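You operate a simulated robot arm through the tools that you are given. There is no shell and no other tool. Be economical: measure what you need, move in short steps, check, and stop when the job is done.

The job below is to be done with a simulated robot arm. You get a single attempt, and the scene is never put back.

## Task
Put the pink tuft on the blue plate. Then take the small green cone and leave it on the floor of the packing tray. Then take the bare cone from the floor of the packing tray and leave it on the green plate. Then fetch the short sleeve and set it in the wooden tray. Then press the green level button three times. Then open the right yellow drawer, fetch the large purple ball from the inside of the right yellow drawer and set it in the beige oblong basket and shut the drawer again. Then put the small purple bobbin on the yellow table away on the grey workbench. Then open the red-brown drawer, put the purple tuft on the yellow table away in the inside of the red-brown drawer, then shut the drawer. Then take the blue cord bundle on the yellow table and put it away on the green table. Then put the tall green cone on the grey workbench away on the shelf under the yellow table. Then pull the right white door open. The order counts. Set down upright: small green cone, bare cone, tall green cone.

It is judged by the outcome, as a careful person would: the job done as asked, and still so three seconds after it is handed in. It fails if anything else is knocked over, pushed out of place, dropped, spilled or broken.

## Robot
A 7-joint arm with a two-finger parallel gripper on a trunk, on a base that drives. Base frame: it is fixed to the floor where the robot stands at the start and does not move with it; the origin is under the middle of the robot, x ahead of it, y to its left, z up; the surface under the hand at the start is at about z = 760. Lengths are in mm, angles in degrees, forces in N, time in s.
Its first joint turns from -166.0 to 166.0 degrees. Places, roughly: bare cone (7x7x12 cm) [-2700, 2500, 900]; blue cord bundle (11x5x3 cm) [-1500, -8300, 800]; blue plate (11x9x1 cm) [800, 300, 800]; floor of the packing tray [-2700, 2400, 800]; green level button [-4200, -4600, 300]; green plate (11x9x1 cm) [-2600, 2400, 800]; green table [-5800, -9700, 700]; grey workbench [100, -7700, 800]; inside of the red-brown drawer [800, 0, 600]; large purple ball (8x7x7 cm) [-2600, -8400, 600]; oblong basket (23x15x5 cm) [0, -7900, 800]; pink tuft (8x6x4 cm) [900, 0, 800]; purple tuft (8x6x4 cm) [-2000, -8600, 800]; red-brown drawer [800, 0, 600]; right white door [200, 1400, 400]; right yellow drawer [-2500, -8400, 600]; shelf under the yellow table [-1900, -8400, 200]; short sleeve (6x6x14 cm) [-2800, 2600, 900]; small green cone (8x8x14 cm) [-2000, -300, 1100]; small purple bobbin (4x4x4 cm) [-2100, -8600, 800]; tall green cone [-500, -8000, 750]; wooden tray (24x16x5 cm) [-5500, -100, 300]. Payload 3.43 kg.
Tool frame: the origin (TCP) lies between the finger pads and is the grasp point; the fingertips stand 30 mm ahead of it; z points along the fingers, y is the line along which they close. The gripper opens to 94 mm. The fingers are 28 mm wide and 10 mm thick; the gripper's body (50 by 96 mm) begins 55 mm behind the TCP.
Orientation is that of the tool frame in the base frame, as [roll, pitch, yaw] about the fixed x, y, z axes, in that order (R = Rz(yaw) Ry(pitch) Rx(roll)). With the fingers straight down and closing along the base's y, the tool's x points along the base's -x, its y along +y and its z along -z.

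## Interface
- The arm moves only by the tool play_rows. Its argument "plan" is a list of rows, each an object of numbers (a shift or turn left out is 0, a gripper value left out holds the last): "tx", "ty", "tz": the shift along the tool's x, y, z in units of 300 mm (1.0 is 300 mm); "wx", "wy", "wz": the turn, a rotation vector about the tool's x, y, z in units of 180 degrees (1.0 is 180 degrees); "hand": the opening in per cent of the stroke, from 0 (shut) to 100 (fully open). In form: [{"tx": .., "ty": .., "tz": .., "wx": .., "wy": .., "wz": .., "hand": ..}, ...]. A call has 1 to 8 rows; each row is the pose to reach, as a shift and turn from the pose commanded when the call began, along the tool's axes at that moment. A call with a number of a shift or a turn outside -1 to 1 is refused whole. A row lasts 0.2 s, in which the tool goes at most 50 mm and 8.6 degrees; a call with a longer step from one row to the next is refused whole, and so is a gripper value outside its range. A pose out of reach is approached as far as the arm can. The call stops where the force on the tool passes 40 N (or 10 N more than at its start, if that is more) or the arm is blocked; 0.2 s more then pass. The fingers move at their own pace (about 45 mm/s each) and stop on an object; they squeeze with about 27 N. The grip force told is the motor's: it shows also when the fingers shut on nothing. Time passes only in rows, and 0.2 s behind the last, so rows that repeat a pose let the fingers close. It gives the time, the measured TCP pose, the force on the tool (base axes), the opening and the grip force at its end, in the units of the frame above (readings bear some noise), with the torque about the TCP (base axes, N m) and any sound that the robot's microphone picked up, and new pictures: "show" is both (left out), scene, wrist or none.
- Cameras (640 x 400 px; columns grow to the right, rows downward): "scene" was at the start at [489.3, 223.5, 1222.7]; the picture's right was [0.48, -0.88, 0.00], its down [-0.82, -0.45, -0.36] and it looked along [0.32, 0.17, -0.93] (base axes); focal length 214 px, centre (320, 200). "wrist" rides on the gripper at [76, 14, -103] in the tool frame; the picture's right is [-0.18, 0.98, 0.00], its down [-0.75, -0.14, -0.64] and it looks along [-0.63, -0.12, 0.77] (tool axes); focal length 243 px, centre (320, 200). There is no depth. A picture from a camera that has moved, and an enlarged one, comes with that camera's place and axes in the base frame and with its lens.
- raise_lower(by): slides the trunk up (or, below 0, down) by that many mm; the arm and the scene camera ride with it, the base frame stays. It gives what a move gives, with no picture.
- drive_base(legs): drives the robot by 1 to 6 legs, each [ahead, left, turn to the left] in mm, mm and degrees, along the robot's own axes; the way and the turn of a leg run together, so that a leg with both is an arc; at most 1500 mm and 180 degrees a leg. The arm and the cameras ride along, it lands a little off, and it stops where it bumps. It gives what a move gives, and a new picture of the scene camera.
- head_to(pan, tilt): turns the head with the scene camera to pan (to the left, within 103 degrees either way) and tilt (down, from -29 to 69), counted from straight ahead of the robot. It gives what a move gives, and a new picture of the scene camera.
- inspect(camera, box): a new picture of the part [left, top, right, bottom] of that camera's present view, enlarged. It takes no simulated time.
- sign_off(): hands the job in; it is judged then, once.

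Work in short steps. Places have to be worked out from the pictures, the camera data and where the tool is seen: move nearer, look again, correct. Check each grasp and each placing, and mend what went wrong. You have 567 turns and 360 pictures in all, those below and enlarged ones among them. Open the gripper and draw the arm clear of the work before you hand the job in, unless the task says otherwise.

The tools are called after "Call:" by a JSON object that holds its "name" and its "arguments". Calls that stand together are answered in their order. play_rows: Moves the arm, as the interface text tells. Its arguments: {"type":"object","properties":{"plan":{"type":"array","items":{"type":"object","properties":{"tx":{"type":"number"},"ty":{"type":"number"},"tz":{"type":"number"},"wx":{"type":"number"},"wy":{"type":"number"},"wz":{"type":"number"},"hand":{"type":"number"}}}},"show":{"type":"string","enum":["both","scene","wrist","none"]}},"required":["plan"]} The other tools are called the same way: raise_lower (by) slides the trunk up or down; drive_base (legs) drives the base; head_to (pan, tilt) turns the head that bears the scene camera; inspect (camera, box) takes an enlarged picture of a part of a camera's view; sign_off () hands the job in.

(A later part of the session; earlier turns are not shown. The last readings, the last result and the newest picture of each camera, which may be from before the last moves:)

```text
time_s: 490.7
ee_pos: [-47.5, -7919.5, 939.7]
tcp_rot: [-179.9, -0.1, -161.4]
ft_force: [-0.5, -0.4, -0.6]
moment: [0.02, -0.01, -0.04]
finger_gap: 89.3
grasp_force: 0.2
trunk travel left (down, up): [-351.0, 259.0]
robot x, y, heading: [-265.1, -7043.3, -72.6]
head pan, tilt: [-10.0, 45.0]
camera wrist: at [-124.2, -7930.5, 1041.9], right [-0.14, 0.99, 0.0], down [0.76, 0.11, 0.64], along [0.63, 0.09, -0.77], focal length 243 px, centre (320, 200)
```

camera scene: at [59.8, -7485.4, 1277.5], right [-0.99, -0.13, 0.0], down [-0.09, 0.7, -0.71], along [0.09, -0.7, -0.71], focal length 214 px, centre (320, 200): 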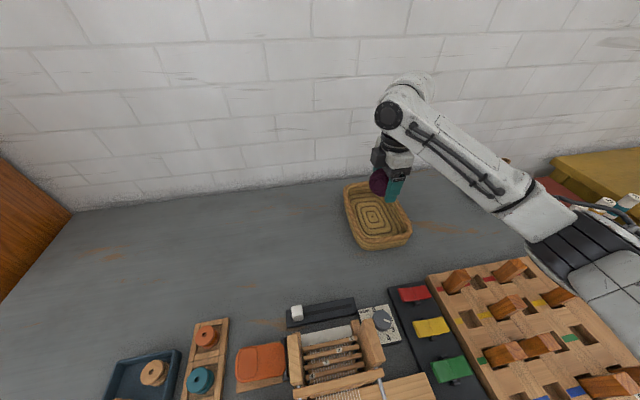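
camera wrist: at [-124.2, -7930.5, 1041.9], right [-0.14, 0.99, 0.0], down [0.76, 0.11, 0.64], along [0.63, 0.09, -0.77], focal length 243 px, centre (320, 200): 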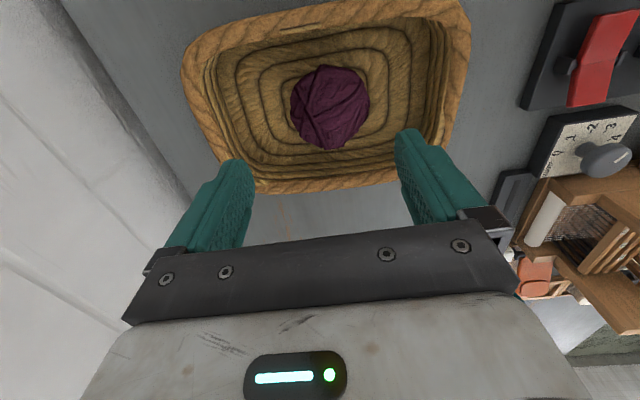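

Ball rests in the basket. Lean the tool (closed) for pushing, then return to the drawer.

Call:
{"name": "play_rows", "arguments": {"plan": [{"wx": 0.045, "ty": 0.08, "hand": 0}, {"wx": 0.09, "ty": 0.16}, {"wx": 0.135, "ty": 0.24}, {"wx": 0.18, "ty": 0.32}, {"wx": 0.225, "ty": 0.4}, {"wx": 0.25, "ty": 0.45}], "show": "none"}}

Call:
{"name": "drive_base", "arguments": {"legs": [[-1000, 0, 0], [0, -1500, 0], [0, -1003, 0], [300, 0, 0]]}}

```text
time_s: 492.1
ee_pos: [-90.5, -7790.9, 939.8]
tcp_rot: [-134.9, -0.2, -161.4]
ft_force: [-0.4, 0.8, -0.8]
moment: [0.02, -0.02, 0.02]
finger_gap: 0.0
grasp_force: 27.2
trunk travel left (down, up): [-351.0, 259.0]
robot x, y, heading: [-263.9, -7040.9, -72.9]
head pan, tilt: [-10.0, 45.0]
```

```text
time_s: 510.8
ee_pos: [-2717.8, -7862.2, 940.9]
tcp_rot: [-134.9, -0.2, -161.7]
ft_force: [0.7, 0.7, 0.1]
moment: [0.0, -0.04, 0.03]
finger_gap: 0.1
grasp_force: 26.9
trunk travel left (down, up): [-351.0, 259.0]
robot x, y, heading: [-2885.1, -7109.2, -73.0]
head pan, tilt: [-10.0, 45.0]
camera scene: at [-2564.2, -7557.0, 1277.6], right [-0.99, -0.12, 0.0], down [-0.09, 0.7, -0.71], along [0.09, -0.7, -0.71], focal length 214 px, centre (320, 200)
```

scene: 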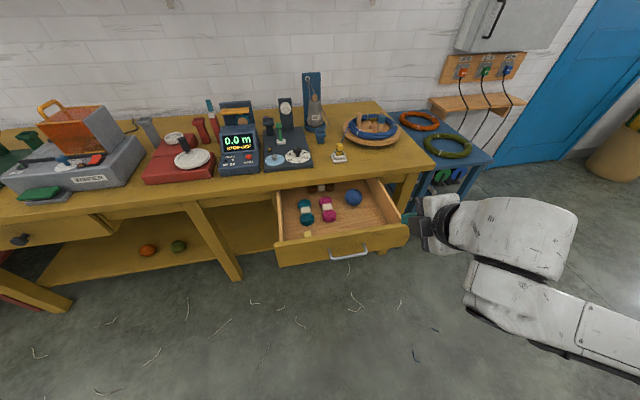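

Handle at the expected spot. Bring the closed fingertips in front of the drawer's front, then push by driving.

Call:
{"name": "play_rows", "arguments": {"plan": [{"tx": -0.05, "ty": 0.1, "tz": 0.08}, {"tx": -0.1, "ty": 0.2, "tz": 0.16}, {"tx": -0.15, "ty": 0.3, "tz": 0.25}, {"tx": -0.2, "ty": 0.36, "tz": 0.36}, {"tx": -0.25, "ty": 0.377, "tz": 0.48}, {"tx": -0.27, "ty": 0.377, "tz": 0.6}, {"tx": -0.27, "ty": 0.377, "tz": 0.707}], "show": "wrist"}}

```text
time_s: 512.4
ee_pos: [-2620.4, -7904.2, 709.4]
tcp_rot: [-135.0, -0.2, -161.8]
ft_force: [-0.1, 0.7, 0.0]
moment: [0.01, 0.0, 0.01]
finger_gap: 0.1
grasp_force: 27.0
trunk travel left (down, up): [-351.0, 259.0]
robot x, y, heading: [-2888.6, -7111.0, -73.0]
head pan, tilt: [-10.0, 45.0]
camera wrist: at [-2717.8, -7847.7, 771.8], right [-0.04, 0.72, -0.7], down [0.61, 0.57, 0.55], along [0.79, -0.4, -0.46], focal length 243 px, centre (320, 200)
```

wrist: 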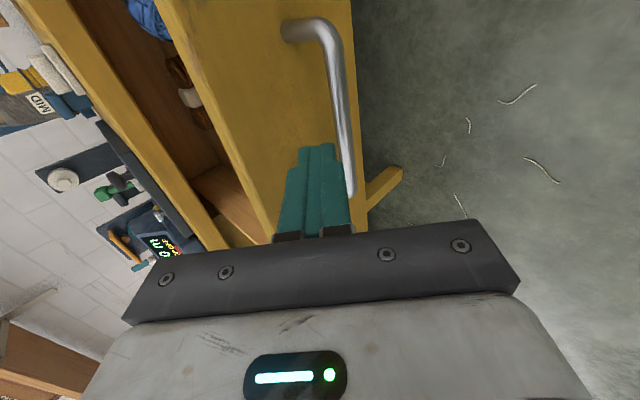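

Tips face the drawer front above the handle. Drive ahead to push it shut.

Call:
{"name": "drive_base", "arguments": {"legs": [[250, 0, 0], [30, 0, 0], [20, 0, 0], [15, 0, 0]]}}

```text
time_s: 515.4
ee_pos: [-2530.3, -8191.2, 711.1]
tcp_rot: [-135.3, -0.3, -161.9]
ft_force: [-8.8, 21.9, 13.5]
moment: [-0.04, 0.0, -0.09]
finger_gap: 0.0
grasp_force: 26.5
trunk travel left (down, up): [-351.0, 259.0]
robot x, y, heading: [-2794.8, -7403.9, -73.0]
head pan, tilt: [-10.0, 45.0]
stopped in leg 4: the force on the tool passed its limit at 107 N (the readings are from after the stop); the commanded pose is now the measured one
camera scene: at [-2475.6, -7848.2, 1277.9], right [-0.99, -0.12, 0.0], down [-0.09, 0.7, -0.71], along [0.09, -0.7, -0.71], focal length 214 px, centre (320, 200)
```

scene: 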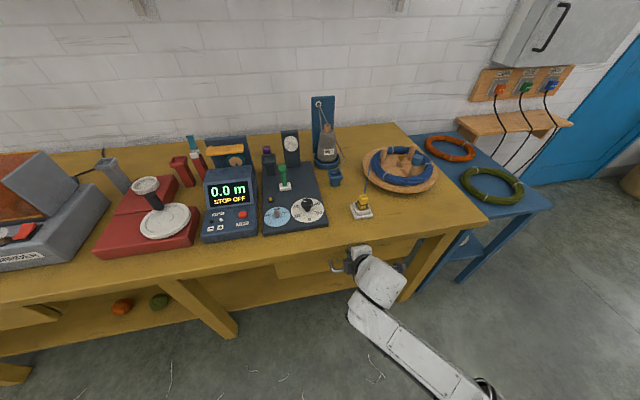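

Drawer shut. Now find the small purple bobbin and purple tuft on the table: zoom.

Call:
{"name": "inspect", "arguments": {"camera": "scene", "box": [170, 110, 362, 230]}}

```text
3.33 times, centred on (266, 170) of scene
camera zoom: at [-2475.6, -7848.2, 1277.9], right [-0.99, -0.12, 0.0], down [-0.09, 0.7, -0.71], along [0.09, -0.7, -0.71], focal length 715 px, centre (500, 300)
```

zoom: 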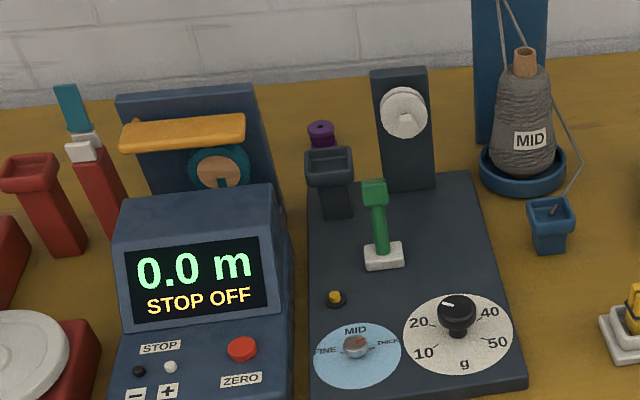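

The small purple bobbin stands behind the meters at about [-2159, -8587]. Retract from the drawer, straighten the tool, raise the trunk 255 mm.

Call:
{"name": "play_rows", "arguments": {"plan": [{"ty": 0.1, "tz": -0.1}, {"ty": 0.2, "tz": -0.2}, {"ty": 0.2, "tz": -0.2, "wx": -0.045}, {"ty": 0.15, "tz": -0.25, "wx": -0.09}, {"ty": 0.1, "tz": -0.3, "wx": -0.135}, {"ty": 0.05, "tz": -0.35, "wx": -0.18}, {"ty": 0.0, "tz": -0.4, "wx": -0.225}, {"ty": -0.05, "tz": -0.45, "wx": -0.25}], "show": "none"}}

Call:
{"name": "raise_lower", "arguments": {"by": 255}}

Call:
{"name": "play_rows", "arguments": {"plan": [{"tz": -0.1, "hand": 80}, {"tz": -0.2}, {"tz": -0.3}], "show": "none"}}

Call:
{"name": "drive_base", "arguments": {"legs": [[0, 250, 0], [330, 0, 0]]}}

```text
time_s: 517.2
ee_pos: [-2556.5, -8110.3, 816.8]
tcp_rot: [179.6, -0.3, -161.9]
ft_force: [0.0, -0.2, 0.3]
moment: [0.03, 0.0, 0.0]
finger_gap: 0.0
grasp_force: 27.2
trunk travel left (down, up): [-351.0, 259.0]
robot x, y, heading: [-2798.1, -7404.7, -72.8]
head pan, tilt: [-10.0, 45.0]
```

```text
time_s: 519.8
ee_pos: [-2555.9, -8111.1, 1072.0]
tcp_rot: [179.7, -0.2, -161.9]
ft_force: [-0.4, -0.1, 0.5]
moment: [0.01, -0.03, -0.03]
finger_gap: 0.1
grasp_force: 27.0
trunk travel left (down, up): [-606.0, 4.0]
robot x, y, heading: [-2797.9, -7403.2, -73.2]
head pan, tilt: [-10.0, 45.0]
```

```text
time_s: 520.6
ee_pos: [-2557.1, -8111.4, 1160.1]
tcp_rot: [179.7, -0.4, -161.8]
ft_force: [0.1, 0.2, -0.6]
moment: [-0.03, -0.01, 0.0]
finger_gap: 68.2
grasp_force: 0.1
trunk travel left (down, up): [-606.0, 4.0]
robot x, y, heading: [-2799.1, -7405.1, -73.0]
head pan, tilt: [-10.0, 45.0]
```

```text
time_s: 524.3
ee_pos: [-2214.6, -8356.6, 1161.9]
tcp_rot: [179.7, -0.3, -161.7]
ft_force: [0.3, -1.3, -0.3]
moment: [0.02, 0.03, -0.02]
finger_gap: 75.2
grasp_force: 0.0
trunk travel left (down, up): [-606.0, 4.0]
robot x, y, heading: [-2461.4, -7652.6, -73.2]
head pan, tilt: [-10.0, 45.0]
camera scene: at [-2134.8, -8094.0, 1532.5], right [-0.99, -0.12, 0.0], down [-0.09, 0.7, -0.71], along [0.09, -0.7, -0.71], focal length 214 px, centre (320, 200)
```

scene: 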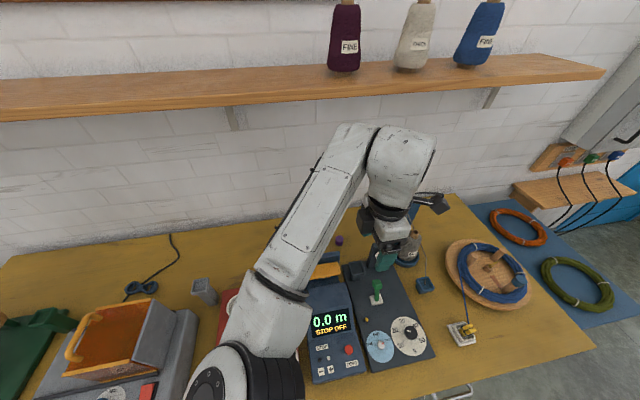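

Bobbin ≈[-2152, -8598]. Lower to z≈1030 and move over it, under the wall shelf.

Call:
{"name": "play_rows", "arguments": {"plan": [{"tz": 0.15}, {"tz": 0.3}, {"tz": 0.4, "ty": -0.1}, {"tx": 0.02, "tz": 0.44, "ty": -0.25}, {"tx": 0.03, "tz": 0.46, "ty": -0.4}, {"tx": 0.04, "tz": 0.473, "ty": -0.55}, {"tx": 0.05, "tz": 0.473, "ty": -0.7}, {"tx": 0.055, "tz": 0.473, "ty": -0.829}], "show": "wrist"}}

```text
time_s: 526.1
ee_pos: [-2154.9, -8599.0, 1015.5]
tcp_rot: [179.7, -0.3, -161.8]
ft_force: [-0.5, 0.7, 0.0]
moment: [0.02, 0.0, -0.01]
finger_gap: 75.5
grasp_force: 0.1
trunk travel left (down, up): [-606.0, 4.0]
robot x, y, heading: [-2460.0, -7650.2, -72.8]
head pan, tilt: [-10.0, 45.0]
camera wrist: at [-2230.9, -8609.3, 1118.8], right [-0.13, 0.99, 0.0], down [0.76, 0.1, 0.64], along [0.63, 0.09, -0.77], focal length 243 px, centre (320, 200)
```

wrist: 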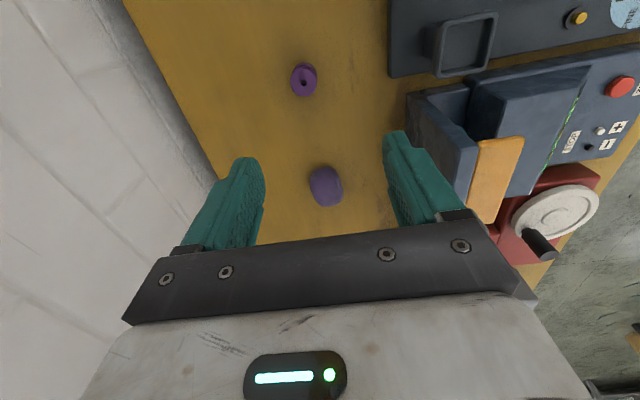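

Bobbin at [-2152, -8616]; the purple tuft at [-1995, -8563]. Shift and descend to z≈820.

Call:
{"name": "play_rows", "arguments": {"plan": [{"tx": 0.008, "ty": -0.057, "tz": 0.1}, {"tx": 0.008, "ty": -0.057, "tz": 0.25}, {"tx": 0.008, "ty": -0.057, "tz": 0.4}, {"tx": 0.008, "ty": -0.057, "tz": 0.54}, {"tx": 0.008, "ty": -0.057, "tz": 0.62}, {"tx": 0.008, "ty": -0.057, "tz": 0.65}], "show": "wrist"}}

```text
time_s: 527.5
ee_pos: [-2175.1, -8568.1, 891.8]
tcp_rot: [179.6, -0.3, -161.7]
ft_force: [0.4, 0.7, 0.8]
moment: [-0.01, 0.01, -0.02]
finger_gap: 75.1
grasp_force: 0.0
out of reach, approached as far as the arm can: row 1, 2, 3, 4, 5, 6
trunk travel left (down, up): [-606.0, 4.0]
robot x, y, heading: [-2459.4, -7653.3, -72.8]
head pan, tilt: [-10.0, 45.0]
camera wrist: at [-2251.0, -8577.8, 993.9], right [-0.13, 0.99, 0.0], down [0.76, 0.1, 0.64], along [0.63, 0.09, -0.77], focal length 243 px, centre (320, 200)
```

wrist: 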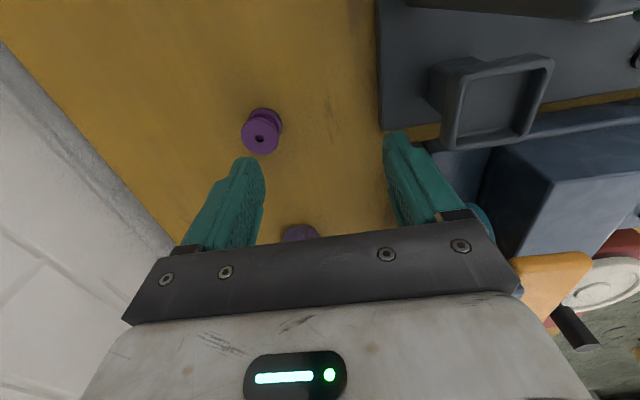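

Out of reach; retract 90 mm, drive 110 mm closer, and retry.

Call:
{"name": "play_rows", "arguments": {"plan": [{"ty": 0.12, "tz": -0.08}, {"ty": 0.24, "tz": -0.12}, {"ty": 0.34, "tz": -0.12}], "show": "none"}}

Call:
{"name": "drive_base", "arguments": {"legs": [[115, 0, 0]]}}

```text
time_s: 528.3
ee_pos: [-2175.0, -8567.2, 891.5]
tcp_rot: [179.7, -0.4, -161.7]
ft_force: [-0.4, 0.2, 1.1]
moment: [0.01, -0.01, -0.04]
finger_gap: 75.2
grasp_force: 0.0
out of reach, approached as far as the arm can: row 1, 2, 3
trunk travel left (down, up): [-606.0, 4.0]
robot x, y, heading: [-2459.9, -7650.3, -72.4]
head pan, tilt: [-10.0, 45.0]
```

```text
time_s: 529.5
ee_pos: [-2142.8, -8675.2, 890.9]
tcp_rot: [179.7, -0.3, -161.8]
ft_force: [0.5, 0.0, 0.1]
moment: [0.04, 0.02, -0.01]
finger_gap: 75.2
grasp_force: 0.1
trunk travel left (down, up): [-606.0, 4.0]
robot x, y, heading: [-2426.0, -7760.4, -73.3]
head pan, tilt: [-10.0, 45.0]
camera scene: at [-2101.6, -8203.7, 1532.5], right [-0.99, -0.12, 0.0], down [-0.09, 0.7, -0.71], along [0.09, -0.7, -0.71], focal length 214 px, centre (320, 200)
```

scene: 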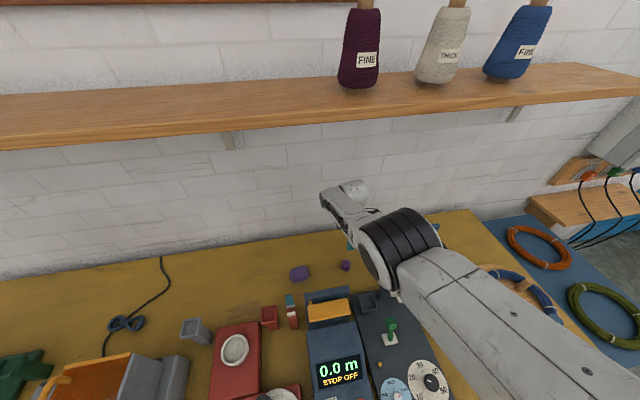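

The arm is at its limit with the trunk this high. Raise the tool, lower the trunk 200 mm, drive 45 mm closer.

Call:
{"name": "play_rows", "arguments": {"plan": [{"tz": -0.16}, {"tz": -0.32, "ty": 0.05}, {"tz": -0.48, "ty": 0.15}, {"tz": -0.6, "ty": 0.25}, {"tz": -0.65, "ty": 0.3}], "show": "none"}}

Call:
{"name": "raise_lower", "arguments": {"by": -170}}

```text
refused: row 2 steps farther than a row can; nothing moved
```

```text
time_s: 530.5
ee_pos: [-2139.4, -8688.2, 819.1]
tcp_rot: [-179.0, -0.7, -161.5]
ft_force: [-0.5, -5.1, 19.3]
moment: [0.7, 0.15, 0.04]
finger_gap: 72.3
grasp_force: 0.0
trunk travel left (down, up): [-522.0, 88.0]
robot x, y, heading: [-2427.0, -7761.5, -73.1]
head pan, tilt: [-10.0, 45.0]
stopped: the force on the tool passed its limit at 58 N (the readings are from after the stop); the commanded pose is now the measured one
```

The tool lightly touched the table (so its top is z≈789). Raise 100 mm and move over the bobbin, then look.

Call:
{"name": "play_rows", "arguments": {"plan": [{"tz": -0.15}, {"tz": -0.3}, {"tz": -0.35, "tx": -0.015, "ty": 0.12}, {"tz": -0.35, "tx": -0.034, "ty": 0.241}], "show": "wrist"}}

```text
time_s: 531.5
ee_pos: [-2141.4, -8684.9, 818.5]
tcp_rot: [-179.3, -0.6, -161.5]
ft_force: [-0.2, -6.0, 28.0]
moment: [1.13, 0.16, 0.02]
finger_gap: 71.7
grasp_force: 0.0
out of reach, approached as far as the arm can: row 1, 2, 3, 4
trunk travel left (down, up): [-522.0, 88.0]
robot x, y, heading: [-2425.2, -7760.6, -73.0]
head pan, tilt: [-10.0, 45.0]
camera wrist: at [-2216.4, -8694.0, 921.3], right [-0.14, 0.99, -0.01], down [0.76, 0.11, 0.64], along [0.63, 0.08, -0.77], focal length 243 px, centre (320, 200)
```

wrist: 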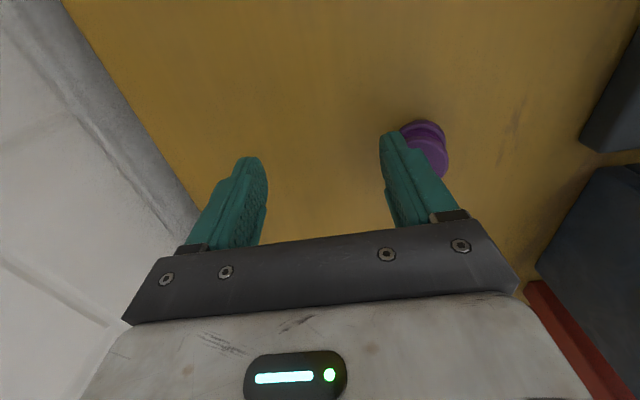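

The arm seems stuck at full stretch. Raise the trunk 85 mm to lift the tool, then back the base 150 mm.

Call:
{"name": "raise_lower", "arguments": {"by": 85}}

Call:
{"name": "drive_base", "arguments": {"legs": [[-150, 0, 0]]}}

Call:
{"name": "play_rows", "arguments": {"plan": [{"tz": -0.1, "ty": 0.05}, {"tz": -0.2, "ty": 0.12}, {"tz": -0.32, "ty": 0.2}, {"tz": -0.45, "ty": 0.25}], "show": "none"}}

```text
time_s: 532.7
ee_pos: [-2141.3, -8685.0, 900.9]
tcp_rot: [-179.5, -0.6, -161.6]
ft_force: [-0.2, 0.8, -0.3]
moment: [0.05, -0.02, -0.02]
finger_gap: 75.1
grasp_force: 0.0
trunk travel left (down, up): [-607.0, 3.0]
robot x, y, heading: [-2427.8, -7760.4, -73.0]
head pan, tilt: [-10.0, 45.0]
```

```text
time_s: 534.1
ee_pos: [-2185.0, -8540.4, 901.2]
tcp_rot: [-179.5, -0.6, -161.6]
ft_force: [0.3, -0.5, -0.4]
moment: [0.01, 0.03, -0.04]
finger_gap: 75.0
grasp_force: 0.1
trunk travel left (down, up): [-607.0, 3.0]
robot x, y, heading: [-2469.4, -7616.8, -72.8]
head pan, tilt: [-10.0, 45.0]
camera scene: at [-2145.8, -8060.6, 1533.6], right [-0.99, -0.12, 0.0], down [-0.09, 0.7, -0.71], along [0.09, -0.7, -0.71], focal length 214 px, centre (320, 200)
```

scene: 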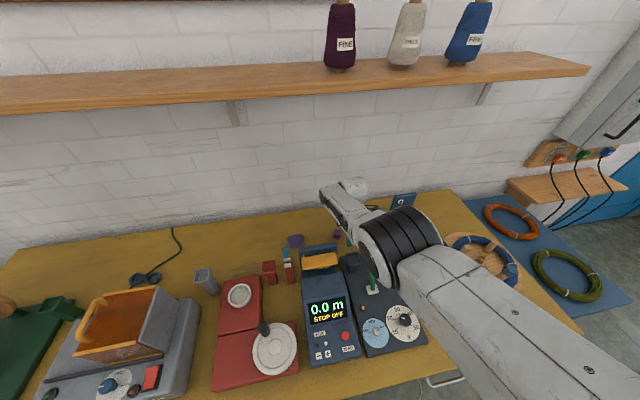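

```text
time_s: 535.1
ee_pos: [-2175.8, -8565.7, 984.8]
tcp_rot: [178.7, -0.4, -161.8]
ft_force: [-1.3, 2.2, -2.8]
moment: [-0.13, -0.09, -0.01]
finger_gap: 75.0
grasp_force: 0.1
out of reach, approached as far as the arm can: row 1, 2, 3, 4
trunk travel left (down, up): [-607.0, 3.0]
robot x, y, heading: [-2472.6, -7615.0, -72.8]
head pan, tilt: [-10.0, 45.0]
```

Call:
{"name": "play_rows", "arguments": {"plan": [{"ty": 0.15}, {"ty": 0.3}, {"ty": 0.45}, {"ty": 0.6}, {"ty": 0.75}, {"ty": 0.75}, {"ty": 0.75}], "show": "scene"}}

```text
time_s: 536.7
ee_pos: [-2175.6, -8569.2, 986.0]
tcp_rot: [179.0, -0.6, -161.7]
ft_force: [-0.8, 0.4, 0.6]
moment: [-0.01, 0.02, 0.03]
finger_gap: 75.3
grasp_force: 0.0
out of reach, approached as far as the arm can: row 1, 2, 3, 4, 5, 6, 7
trunk travel left (down, up): [-607.0, 3.0]
robot x, y, heading: [-2469.8, -7615.0, -72.7]
head pan, tilt: [-10.0, 45.0]
camera scene: at [-2145.8, -8060.6, 1533.6], right [-0.99, -0.12, 0.0], down [-0.09, 0.7, -0.71], along [0.09, -0.7, -0.71], focal length 214 px, centre (320, 200)
```

scene: 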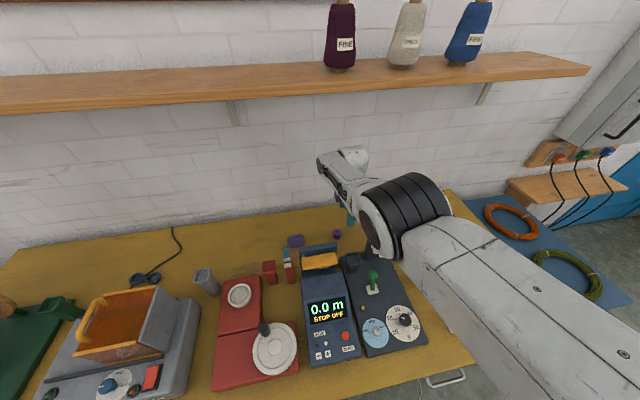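

The elbow is stuck at a stretched branch. Try commanding upward toward shoulder height instead.

Call:
{"name": "play_rows", "arguments": {"plan": [{"tz": -0.16}, {"tz": -0.32}, {"tz": -0.48}, {"tz": -0.64}, {"tz": -0.7}, {"tz": -0.7}], "show": "none"}}

```text
time_s: 538.1
ee_pos: [-2175.6, -8568.8, 1193.9]
tcp_rot: [-179.4, -0.7, -161.5]
ft_force: [0.2, -1.1, 0.0]
moment: [-0.01, 0.02, 0.03]
finger_gap: 75.1
grasp_force: 0.1
trunk travel left (down, up): [-607.0, 3.0]
robot x, y, heading: [-2468.5, -7614.1, -73.1]
head pan, tilt: [-10.0, 45.0]
```

Up works. Now retract from here.

Call:
{"name": "play_rows", "arguments": {"plan": [{"ty": 0.15}, {"ty": 0.3}, {"ty": 0.45}, {"ty": 0.6}, {"ty": 0.75}], "show": "none"}}

```text
time_s: 539.3
ee_pos: [-2248.2, -8355.6, 1190.2]
tcp_rot: [-179.6, -0.6, -161.6]
ft_force: [0.7, -0.5, 0.1]
moment: [0.02, -0.04, -0.02]
finger_gap: 75.0
grasp_force: 0.1
trunk travel left (down, up): [-607.0, 3.0]
robot x, y, heading: [-2469.7, -7614.7, -72.9]
head pan, tilt: [-10.0, 45.0]
```

Retracted. Lower the trunk 185 mm and drive 185 mm ahead, then approach the bobbin from above.

Call:
{"name": "raise_lower", "arguments": {"by": -185}}

Call:
{"name": "drive_base", "arguments": {"legs": [[185, 0, 0]]}}

Call:
{"name": "play_rows", "arguments": {"plan": [{"tx": 0.01, "ty": -0.05}, {"tx": 0.02, "ty": -0.15}, {"tx": 0.02, "ty": -0.25}], "show": "wrist"}}

```text
time_s: 541.3
ee_pos: [-2247.3, -8357.1, 1006.3]
tcp_rot: [-179.4, -0.7, -161.6]
ft_force: [0.2, 0.9, -0.1]
moment: [0.01, -0.01, 0.0]
finger_gap: 75.3
grasp_force: 0.1
trunk travel left (down, up): [-422.0, 188.0]
robot x, y, heading: [-2471.9, -7619.1, -73.0]
head pan, tilt: [-10.0, 45.0]
```

```text
time_s: 542.9
ee_pos: [-2190.3, -8536.8, 1006.3]
tcp_rot: [-179.5, -0.6, -161.3]
ft_force: [0.7, -0.1, -0.3]
moment: [0.01, 0.0, -0.01]
finger_gap: 75.2
grasp_force: 0.1
trunk travel left (down, up): [-422.0, 188.0]
robot x, y, heading: [-2413.3, -7794.5, -72.9]
head pan, tilt: [-10.0, 45.0]
camera scene: at [-2089.2, -8240.0, 1348.6], right [-0.99, -0.13, 0.0], down [-0.09, 0.7, -0.71], along [0.09, -0.7, -0.71], focal length 214 px, centre (320, 200)
```

scene: 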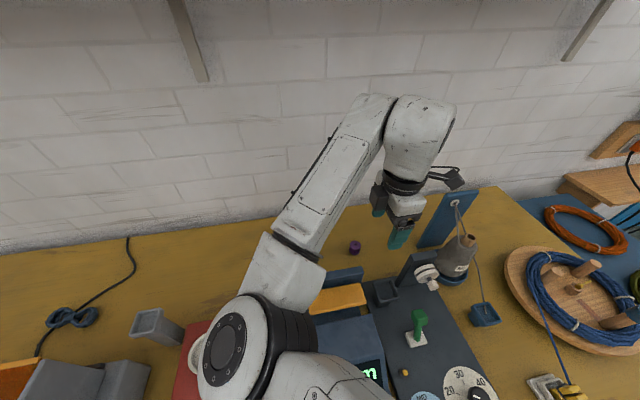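

```text
time_s: 543.7
ee_pos: [-2171.7, -8609.8, 1005.5]
tcp_rot: [-179.4, -0.6, -161.6]
ft_force: [0.4, -0.5, -0.3]
moment: [-0.01, 0.0, -0.02]
finger_gap: 75.2
grasp_force: 0.1
trunk travel left (down, up): [-422.0, 188.0]
robot x, y, heading: [-2415.1, -7792.7, -72.7]
head pan, tilt: [-10.0, 45.0]
camera wrist: at [-2247.7, -8618.7, 1109.1], right [-0.14, 0.99, -0.01], down [0.76, 0.11, 0.64], along [0.63, 0.08, -0.77], focal length 243 px, centre (320, 200)
```

wrist: 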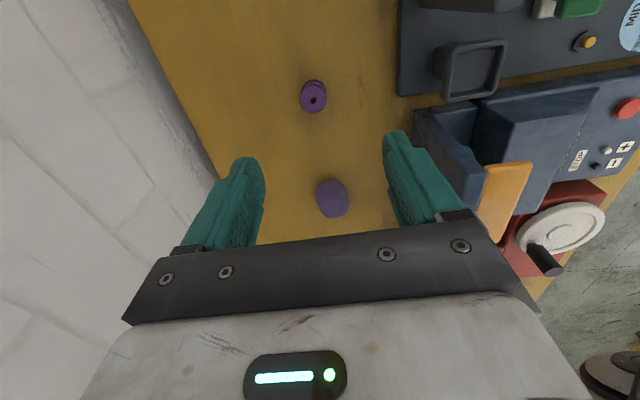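

Bobbin at [-2159, -8616]. Descend to z≈822, grip and lift.

Call:
{"name": "play_rows", "arguments": {"plan": [{"tx": -0.034, "ty": -0.033, "tz": 0.1}, {"tx": -0.034, "ty": -0.033, "tz": 0.25}, {"tx": -0.034, "ty": -0.033, "tz": 0.4}, {"tx": -0.034, "ty": -0.033, "tz": 0.52}, {"tx": -0.034, "ty": -0.033, "tz": 0.605}], "show": "none"}}

Call:
{"name": "play_rows", "arguments": {"plan": [{"hand": 0}, {"hand": 0}, {"hand": 0}, {"hand": 0}, {"tz": -0.15}, {"tz": -0.3}, {"tz": -0.46}, {"tz": -0.62}], "show": "wrist"}}

```text
time_s: 544.9
ee_pos: [-2157.9, -8619.6, 831.0]
tcp_rot: [-179.2, -0.5, -161.5]
ft_force: [-0.1, 0.5, -0.3]
moment: [0.0, 0.03, 0.03]
finger_gap: 75.3
grasp_force: 0.0
trunk travel left (down, up): [-422.0, 188.0]
robot x, y, heading: [-2413.9, -7796.5, -72.7]
head pan, tilt: [-10.0, 45.0]
```

```text
time_s: 546.7
ee_pos: [-2160.2, -8614.5, 1011.9]
tcp_rot: [-179.6, -0.5, -161.6]
ft_force: [-0.3, -0.5, -1.4]
moment: [0.01, 0.0, 0.0]
finger_gap: 0.1
grasp_force: 26.7
trunk travel left (down, up): [-422.0, 188.0]
robot x, y, heading: [-2415.7, -7797.4, -72.6]
head pan, tilt: [-10.0, 45.0]
camera wrist: at [-2235.9, -8624.7, 1113.8], right [-0.14, 0.99, -0.01], down [0.76, 0.11, 0.64], along [0.63, 0.08, -0.77], focal length 243 px, centre (320, 200)
```

wrist: 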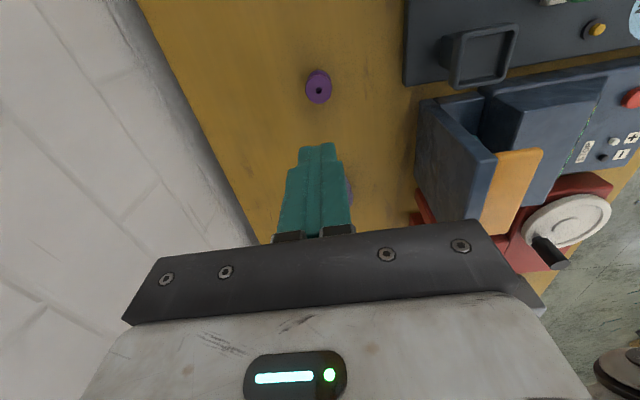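

Missed because the bobbin is lower (table top ≈760). Retry: descend to z≈797.

Call:
{"name": "play_rows", "arguments": {"plan": [{"tx": -0.033, "ty": -0.023, "tz": 0.1, "hand": 75}, {"tx": -0.033, "ty": -0.023, "tz": 0.25}, {"tx": -0.033, "ty": -0.023, "tz": 0.4}, {"tx": -0.033, "ty": -0.023, "tz": 0.55}, {"tx": -0.033, "ty": -0.023, "tz": 0.66}, {"tx": -0.033, "ty": -0.023, "tz": 0.715}], "show": "none"}}

Call:
{"name": "play_rows", "arguments": {"plan": [{"hand": 0}, {"hand": 0}, {"hand": 0}, {"hand": 0}], "show": "none"}}

```text
time_s: 548.3
ee_pos: [-2133.7, -8632.5, 826.8]
tcp_rot: [-175.9, 0.4, -161.0]
ft_force: [-0.8, 0.2, -0.5]
moment: [0.01, 0.0, 0.01]
finger_gap: 70.6
grasp_force: 0.0
trunk travel left (down, up): [-422.0, 188.0]
robot x, y, heading: [-2415.4, -7795.3, -72.4]
head pan, tilt: [-10.0, 45.0]
stopped in row 6: the arm was blocked; the commanded pose is now the measured one
```

```text
time_s: 549.3
ee_pos: [-2133.5, -8632.1, 825.2]
tcp_rot: [-176.1, 0.4, -161.1]
ft_force: [0.4, -0.3, 0.2]
moment: [-0.01, 0.0, 0.03]
finger_gap: 0.3
grasp_force: 15.2
trunk travel left (down, up): [-422.0, 188.0]
robot x, y, heading: [-2412.1, -7798.7, -72.8]
head pan, tilt: [-10.0, 45.0]
```

A link touched something on the table. Lift, raise the trunk fully for a steeper reach, and look.

Call:
{"name": "play_rows", "arguments": {"plan": [{"tz": -0.15, "wx": -0.01, "hand": 60}, {"tz": -0.3, "wx": -0.02}, {"tz": -0.46, "wx": -0.022}, {"tz": -0.6, "wx": -0.022}], "show": "none"}}

Call:
{"name": "raise_lower", "arguments": {"by": 185}}

Call:
{"name": "play_rows", "arguments": {"plan": [{"tz": 0.15}, {"tz": 0.3}, {"tz": 0.46}, {"tz": 0.6}], "show": "both"}}

```text
time_s: 550.3
ee_pos: [-2135.8, -8623.3, 994.8]
tcp_rot: [178.9, 0.2, -161.0]
ft_force: [0.6, 0.3, 0.4]
moment: [-0.02, 0.02, -0.01]
finger_gap: 56.7
grasp_force: 0.1
trunk travel left (down, up): [-422.0, 188.0]
robot x, y, heading: [-2412.5, -7794.4, -72.2]
head pan, tilt: [-10.0, 45.0]
```

```text
time_s: 552.3
ee_pos: [-2132.5, -8598.7, 1115.7]
tcp_rot: [172.7, 4.0, -162.0]
ft_force: [-0.5, -0.9, -0.8]
moment: [-0.01, 0.0, 0.0]
finger_gap: 56.7
grasp_force: 0.0
trunk travel left (down, up): [-607.0, 3.0]
robot x, y, heading: [-2414.2, -7796.9, -72.0]
head pan, tilt: [-10.0, 45.0]
```

```text
time_s: 553.3
ee_pos: [-2138.9, -8619.3, 1001.0]
tcp_rot: [179.2, 0.3, -161.1]
ft_force: [0.4, 0.6, -0.2]
moment: [0.02, 0.03, 0.01]
finger_gap: 56.5
grasp_force: 0.1
trunk travel left (down, up): [-607.0, 3.0]
robot x, y, heading: [-2414.9, -7794.8, -72.7]
head pan, tilt: [-10.0, 45.0]
camera scene: at [-2087.3, -8240.0, 1534.1], right [-0.99, -0.13, 0.0], down [-0.09, 0.7, -0.71], along [0.09, -0.7, -0.71], focal length 214 px, centre (320, 200)
camera wrist: at [-2214.2, -8631.1, 1103.2], right [-0.14, 0.99, 0.01], down [0.76, 0.1, 0.64], along [0.63, 0.1, -0.77], focal length 243 px, centre (320, 200)
```

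scene: 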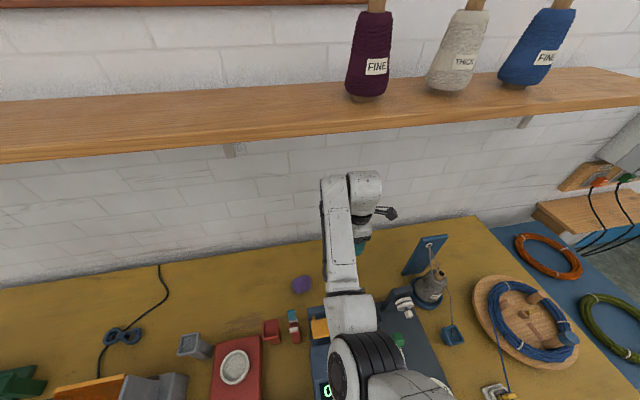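
wrist: 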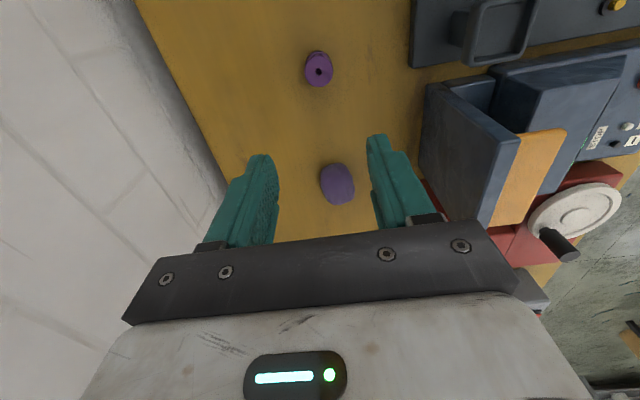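

Bobbin still at [-2149, -8619], devices in place. Descend again with this steeper arm.

Call:
{"name": "play_rows", "arguments": {"plan": [{"tx": 0.03, "ty": 0.01, "tz": 0.15}, {"tx": 0.03, "ty": 0.01, "tz": 0.3}, {"tx": 0.03, "ty": 0.01, "tz": 0.45}, {"tx": 0.03, "ty": 0.01, "tz": 0.58}, {"tx": 0.03, "ty": 0.01, "tz": 0.66}], "show": "none"}}

```text
time_s: 554.5
ee_pos: [-2147.2, -8615.6, 802.9]
tcp_rot: [179.2, 0.2, -161.1]
ft_force: [0.5, 0.5, -0.3]
moment: [0.0, -0.02, 0.01]
finger_gap: 56.7
grasp_force: 0.0
trunk travel left (down, up): [-607.0, 3.0]
robot x, y, heading: [-2411.7, -7793.4, -72.3]
head pan, tilt: [-10.0, 45.0]
```

Call:
{"name": "play_rows", "arguments": {"plan": [{"tz": 0.02}, {"tz": 0.02, "hand": 0}, {"tz": 0.02, "hand": 0}, {"tz": 0.02, "hand": 0}, {"tz": 0.02, "hand": 0}], "show": "none"}}

```text
time_s: 555.7
ee_pos: [-2148.5, -8616.6, 796.5]
tcp_rot: [179.1, 0.2, -161.0]
ft_force: [0.0, 0.1, 1.2]
moment: [-0.01, 0.0, -0.01]
finger_gap: 32.3
grasp_force: 26.9
trunk travel left (down, up): [-607.0, 3.0]
robot x, y, heading: [-2416.4, -7794.6, -72.4]
head pan, tilt: [-10.0, 45.0]
```

Bobbin gripped (32 mm). Lift, retract from under the shelf, and drive to the grey workbench.

Call:
{"name": "play_rows", "arguments": {"plan": [{"tz": -0.15}, {"tz": -0.3}, {"tz": -0.46}, {"tz": -0.62}, {"tz": -0.76}], "show": "none"}}

Call:
{"name": "play_rows", "arguments": {"plan": [{"ty": 0.15}, {"ty": 0.3}, {"ty": 0.45}, {"ty": 0.6}, {"ty": 0.75}, {"ty": 0.8, "tz": -0.1}], "show": "none"}}

Call:
{"name": "drive_base", "arguments": {"legs": [[-700, 0, 0], [0, 1500, 0], [0, 982, 0], [640, 0, 0]]}}

```text
time_s: 556.9
ee_pos: [-2149.2, -8621.4, 1024.9]
tcp_rot: [178.9, -0.1, -161.1]
ft_force: [-5.0, -0.9, -2.7]
moment: [0.01, -0.4, -0.02]
finger_gap: 32.2
grasp_force: 27.2
trunk travel left (down, up): [-607.0, 3.0]
robot x, y, heading: [-2413.3, -7794.6, -72.7]
head pan, tilt: [-10.0, 45.0]
```

```text
time_s: 558.3
ee_pos: [-2222.1, -8393.3, 1057.9]
tcp_rot: [179.1, 0.1, -161.0]
ft_force: [-0.6, 0.2, -0.6]
moment: [-0.04, -0.01, 0.03]
finger_gap: 32.2
grasp_force: 27.0
trunk travel left (down, up): [-607.0, 3.0]
robot x, y, heading: [-2412.8, -7793.6, -72.4]
head pan, tilt: [-10.0, 45.0]
```

```text
time_s: 577.1
ee_pos: [145.1, -7543.1, 1057.9]
tcp_rot: [179.1, 0.2, -160.2]
ft_force: [-0.2, -1.1, -0.8]
moment: [0.0, -0.01, -0.01]
finger_gap: 31.8
grasp_force: 27.3
trunk travel left (down, up): [-607.0, 3.0]
robot x, y, heading: [-52.2, -6949.0, -71.5]
head pan, tilt: [-10.0, 45.0]
camera scene: at [278.9, -7388.0, 1533.6], right [-0.99, -0.14, 0.0], down [-0.1, 0.7, -0.71], along [0.1, -0.7, -0.71], focal length 214 px, centre (320, 200)
```

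scene: 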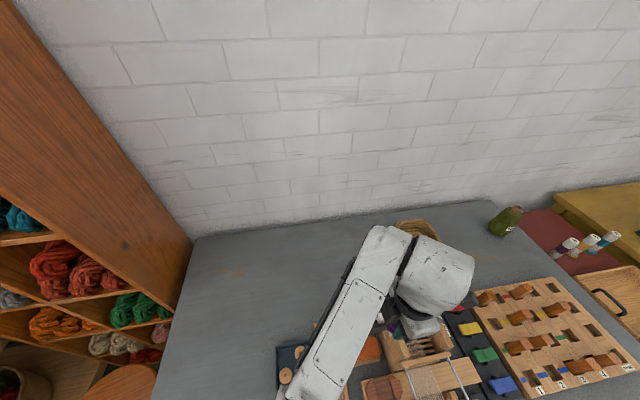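

Choose a free spot at about [260, -7840]. Drive 80 mm ahead and lower the bobbin there.

Call:
{"name": "drive_base", "arguments": {"legs": [[80, 0, 0]]}}

Call:
{"name": "play_rows", "arguments": {"plan": [{"ty": -0.15}, {"ty": -0.3}, {"ty": -0.45, "tz": 0.05}, {"ty": -0.6, "tz": 0.1}, {"tx": -0.02, "ty": -0.72, "tz": 0.18}, {"tx": -0.033, "ty": -0.78, "tz": 0.3}, {"tx": -0.033, "ty": -0.78, "tz": 0.45}], "show": "wrist"}}

```text
time_s: 578.2
ee_pos: [171.7, -7620.9, 1057.9]
tcp_rot: [179.1, 0.1, -160.2]
ft_force: [-0.7, -0.9, -0.2]
moment: [0.0, -0.02, 0.0]
finger_gap: 32.2
grasp_force: 26.7
trunk travel left (down, up): [-607.0, 3.0]
robot x, y, heading: [-26.6, -7026.6, -71.8]
head pan, tilt: [-10.0, 45.0]
camera scene: at [304.8, -7464.9, 1533.6], right [-0.99, -0.15, 0.0], down [-0.1, 0.7, -0.71], along [0.1, -0.7, -0.71], focal length 214 px, centre (320, 200)
```

scene: 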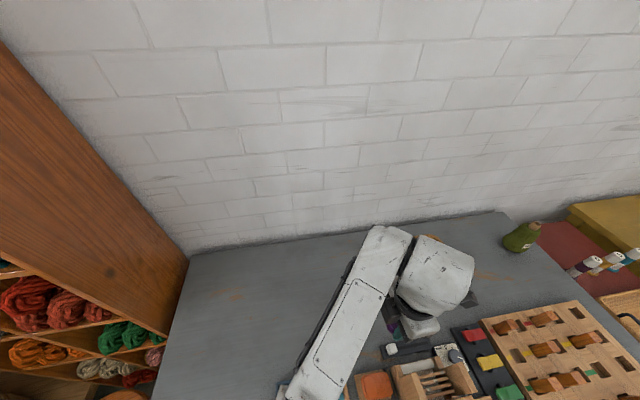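

```text
time_s: 579.8
ee_pos: [262.9, -7832.1, 918.0]
tcp_rot: [179.1, 0.2, -160.1]
ft_force: [0.1, 0.4, 0.6]
moment: [-0.01, 0.02, 0.0]
finger_gap: 32.0
grasp_force: 27.0
trunk travel left (down, up): [-607.0, 3.0]
robot x, y, heading: [-27.2, -7029.4, -71.7]
head pan, tilt: [-10.0, 45.0]
camera wrist: at [187.0, -7846.0, 1019.2], right [-0.16, 0.99, 0.02], down [0.76, 0.11, 0.64], along [0.63, 0.12, -0.77], focal length 243 px, centre (320, 200)
```

wrist: 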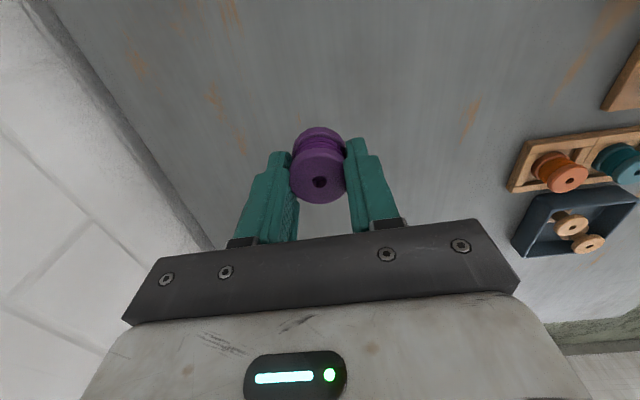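

Clear surface below. Lower to 825, then step to contact.

Call:
{"name": "play_rows", "arguments": {"plan": [{"tz": 0.12}, {"tz": 0.24}, {"tz": 0.31}], "show": "none"}}

Call:
{"name": "play_rows", "arguments": {"plan": [{"tz": 0.015}, {"tz": 0.03}], "show": "none"}}

```text
time_s: 580.6
ee_pos: [260.7, -7831.6, 825.6]
tcp_rot: [179.1, 0.2, -160.1]
ft_force: [-0.8, -0.6, -0.6]
moment: [0.01, 0.0, -0.02]
finger_gap: 31.9
grasp_force: 26.7
trunk travel left (down, up): [-607.0, 3.0]
robot x, y, heading: [-27.5, -7024.3, -71.7]
head pan, tilt: [-10.0, 45.0]
```

```text
time_s: 581.2
ee_pos: [260.4, -7832.8, 816.4]
tcp_rot: [179.0, 0.2, -160.0]
ft_force: [0.1, -0.9, -0.7]
moment: [0.04, -0.02, 0.01]
finger_gap: 31.9
grasp_force: 27.0
trunk travel left (down, up): [-607.0, 3.0]
robot x, y, heading: [-32.2, -7031.6, -71.9]
head pan, tilt: [-10.0, 45.0]
```

Call:
{"name": "play_rows", "arguments": {"plan": [{"tz": 0.015}, {"tz": 0.03}], "show": "none"}}

Call:
{"name": "play_rows", "arguments": {"plan": [{"tz": 0.012}, {"tz": 0.024}], "show": "none"}}

```text
time_s: 581.8
ee_pos: [259.9, -7834.6, 811.6]
tcp_rot: [179.4, 0.0, -160.1]
ft_force: [-3.7, 3.1, 26.8]
moment: [-0.07, 0.05, -0.03]
finger_gap: 32.7
grasp_force: 27.4
trunk travel left (down, up): [-607.0, 3.0]
robot x, y, heading: [-29.2, -7028.0, -71.6]
head pan, tilt: [-10.0, 45.0]
```

```text
time_s: 582.2
ee_pos: [260.5, -7836.6, 810.8]
tcp_rot: [179.6, 0.1, -160.2]
ft_force: [-1.7, 1.8, 12.0]
moment: [0.01, 0.01, 0.0]
finger_gap: 32.0
grasp_force: 27.0
trunk travel left (down, up): [-607.0, 3.0]
robot x, y, heading: [-29.2, -7027.9, -71.7]
head pan, tilt: [-10.0, 45.0]
stopped in row 1: the force on the tool passed its limit at 44 N (the readings are from after the stop); the commanded pose is now the measured one
```

Contact. Ease, open and rise.

Call:
{"name": "play_rows", "arguments": {"plan": [{"tz": -0.005}, {"tz": -0.005, "hand": 45}, {"tz": -0.005, "hand": 65}, {"tz": -0.005, "hand": 65}, {"tz": -0.12}, {"tz": -0.28}, {"tz": -0.44}, {"tz": -0.6}], "show": "wrist"}}

```text
time_s: 583.0
ee_pos: [258.6, -7831.0, 810.9]
tcp_rot: [178.7, 0.1, -160.0]
ft_force: [-7.8, 24.1, 30.2]
moment: [-0.09, -0.07, 0.09]
finger_gap: 45.7
grasp_force: 0.1
trunk travel left (down, up): [-607.0, 3.0]
robot x, y, heading: [-31.3, -7026.3, -71.6]
head pan, tilt: [-10.0, 45.0]
stopped in row 4: the force on the tool passed its limit at 43 N (the readings are from after the stop); the commanded pose is now the measured one
camera wrist: at [183.4, -7845.3, 913.2], right [-0.16, 0.99, 0.02], down [0.76, 0.11, 0.64], along [0.63, 0.12, -0.77], focal length 243 px, centre (320, 200)
```

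wrist: 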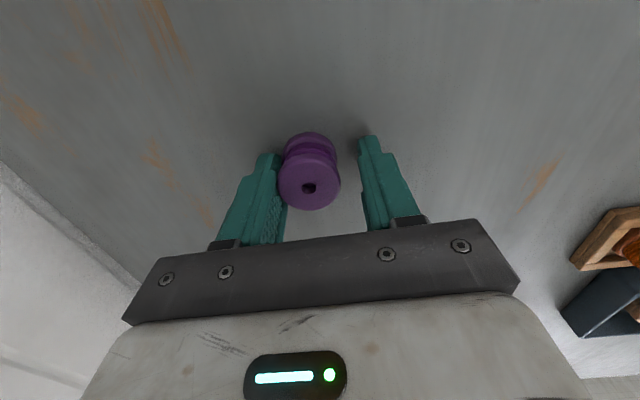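

Fingers open around the bobbin; rise now.

Call:
{"name": "play_rows", "arguments": {"plan": [{"tz": -0.02, "hand": 60}, {"tz": -0.02, "hand": 65}, {"tz": -0.12, "hand": 65}, {"tz": -0.28}, {"tz": -0.44}, {"tz": -0.6}, {"tz": -0.76}], "show": "wrist"}}

```text
time_s: 584.6
ee_pos: [257.6, -7836.6, 1035.8]
tcp_rot: [178.7, -0.3, -160.0]
ft_force: [-5.8, -0.8, -3.1]
moment: [0.06, -0.49, -0.03]
finger_gap: 61.2
grasp_force: 0.0
trunk travel left (down, up): [-607.0, 3.0]
robot x, y, heading: [-31.9, -7029.8, -71.4]
head pan, tilt: [-10.0, 45.0]
camera wrist: at [183.0, -7850.2, 1139.6], right [-0.16, 0.99, 0.02], down [0.76, 0.11, 0.63], along [0.62, 0.12, -0.77], focal length 243 px, centre (320, 200)
```

wrist: 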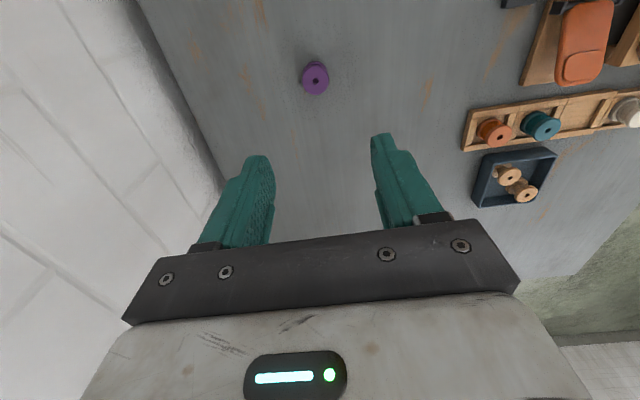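

Bobbin stands on the grey workbench. Now to the red-brown drawer by the first table: retract and drive north by the east side.

Call:
{"name": "play_rows", "arguments": {"plan": [{"ty": 0.15}, {"ty": 0.3}, {"ty": 0.45}, {"ty": 0.6}, {"ty": 0.75}, {"ty": 0.85}], "show": "none"}}

Call:
{"name": "drive_base", "arguments": {"legs": [[-900, 0, 0], [0, 0, 161.5], [0, -960, 0], [1500, 0, 0], [1500, 0, 0], [1400, 0, 0]]}}

Call:
{"name": "raise_lower", "arguments": {"by": -280}}

```text
time_s: 586.0
ee_pos: [174.5, -7596.3, 1042.2]
tcp_rot: [178.7, 0.0, -159.9]
ft_force: [-0.1, 0.3, -0.3]
moment: [-0.02, -0.03, 0.01]
finger_gap: 61.0
grasp_force: 0.0
trunk travel left (down, up): [-607.0, 3.0]
robot x, y, heading: [-27.8, -7026.2, -71.9]
head pan, tilt: [-10.0, 45.0]
```

```text
time_s: 622.7
ee_pos: [800.8, -1165.9, 1041.6]
tcp_rot: [178.8, 0.1, -1.1]
ft_force: [-0.2, -0.8, -0.3]
moment: [0.01, 0.01, 0.02]
finger_gap: 61.1
grasp_force: 0.0
trunk travel left (down, up): [-607.0, 3.0]
robot x, y, heading: [784.5, -1765.5, 87.4]
head pan, tilt: [-10.0, 45.0]
camera scene: at [627.5, -1238.0, 1533.6], right [0.98, -0.22, 0.0], down [-0.16, -0.69, -0.71], along [0.16, 0.69, -0.71], focal length 214 px, centre (320, 200)
```

scene: 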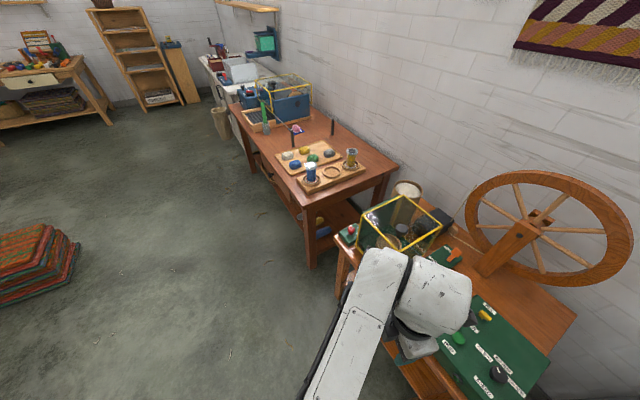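

```text
time_s: 625.5
ee_pos: [799.5, -1165.4, 762.8]
tcp_rot: [178.7, 0.0, -1.2]
ft_force: [-1.1, 1.2, 0.5]
moment: [0.03, 0.0, 0.04]
finger_gap: 61.0
grasp_force: 0.2
trunk travel left (down, up): [-327.0, 283.0]
robot x, y, heading: [783.2, -1773.4, 87.2]
head pan, tilt: [-10.0, 45.0]
```

Clear the spinning table to the left, go ahead and turn to face the first table (heading 17°).

Call:
{"name": "drive_base", "arguments": {"legs": [[0, 1150, 0], [1300, 0, 0], [0, 0, -70]]}}

Call:
{"name": "head_to", "arguments": {"pan": -10, "tilt": 35}}

```text
time_s: 640.5
ee_pos: [257.4, -239.0, 762.3]
tcp_rot: [178.8, 0.0, -70.7]
ft_force: [0.7, -0.2, -0.4]
moment: [-0.01, -0.03, 0.01]
finger_gap: 61.0
grasp_force: 0.0
trunk travel left (down, up): [-327.0, 283.0]
robot x, y, heading: [-314.9, -437.7, 17.6]
head pan, tilt: [-10.0, 45.0]
camera scene: at [127.0, -102.6, 1253.6], right [0.13, -0.99, 0.0], down [-0.7, -0.09, -0.71], along [0.7, 0.09, -0.71], focal length 214 px, centre (320, 200)
```

scene: 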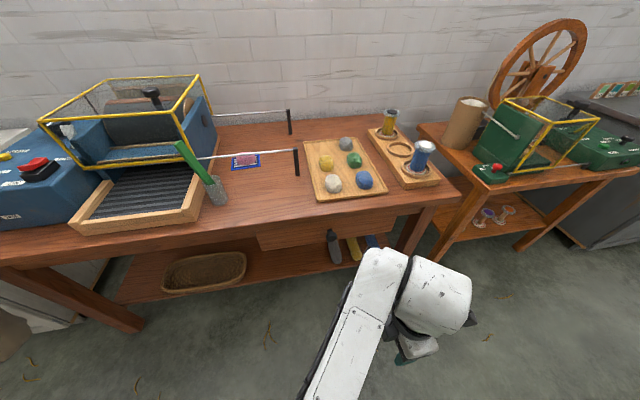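

```text
time_s: 641.2
ee_pos: [257.8, -237.5, 763.4]
tcp_rot: [178.8, 0.1, -70.8]
ft_force: [-0.4, -1.0, 0.6]
moment: [0.0, 0.0, -0.02]
finger_gap: 61.4
grasp_force: 0.0
trunk travel left (down, up): [-327.0, 283.0]
robot x, y, heading: [-313.5, -436.0, 17.8]
head pan, tilt: [-10.0, 35.0]
camera scene: at [133.7, -101.6, 1268.4], right [0.13, -0.99, 0.0], down [-0.57, -0.08, -0.82], along [0.81, 0.11, -0.57], focal length 214 px, centre (320, 200)
```

scene: 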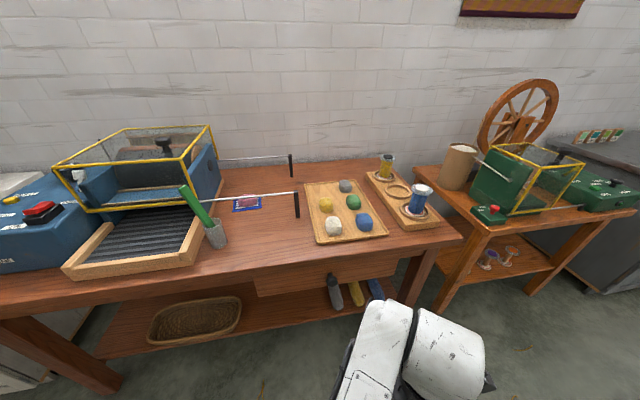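

Zoom on the drawer front.

Call:
{"name": "inspect", "arguments": {"camera": "scene", "box": [240, 220, 432, 340]}}

```text
3.33 times, centred on (336, 280) of scene
camera zoom: at [133.7, -101.6, 1268.4], right [0.13, -0.99, 0.0], down [-0.57, -0.08, -0.82], along [0.81, 0.11, -0.57], focal length 715 px, centre (267, -67)
```

zoom: 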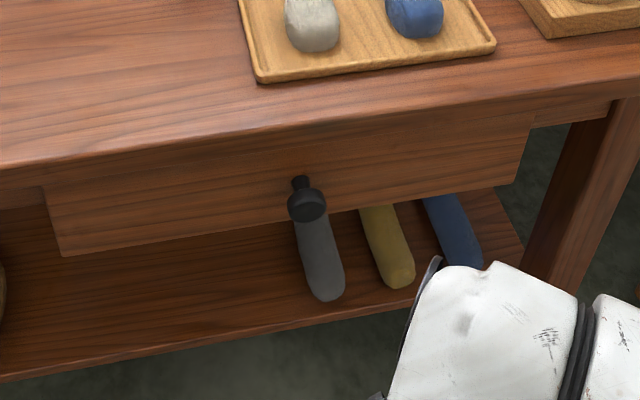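

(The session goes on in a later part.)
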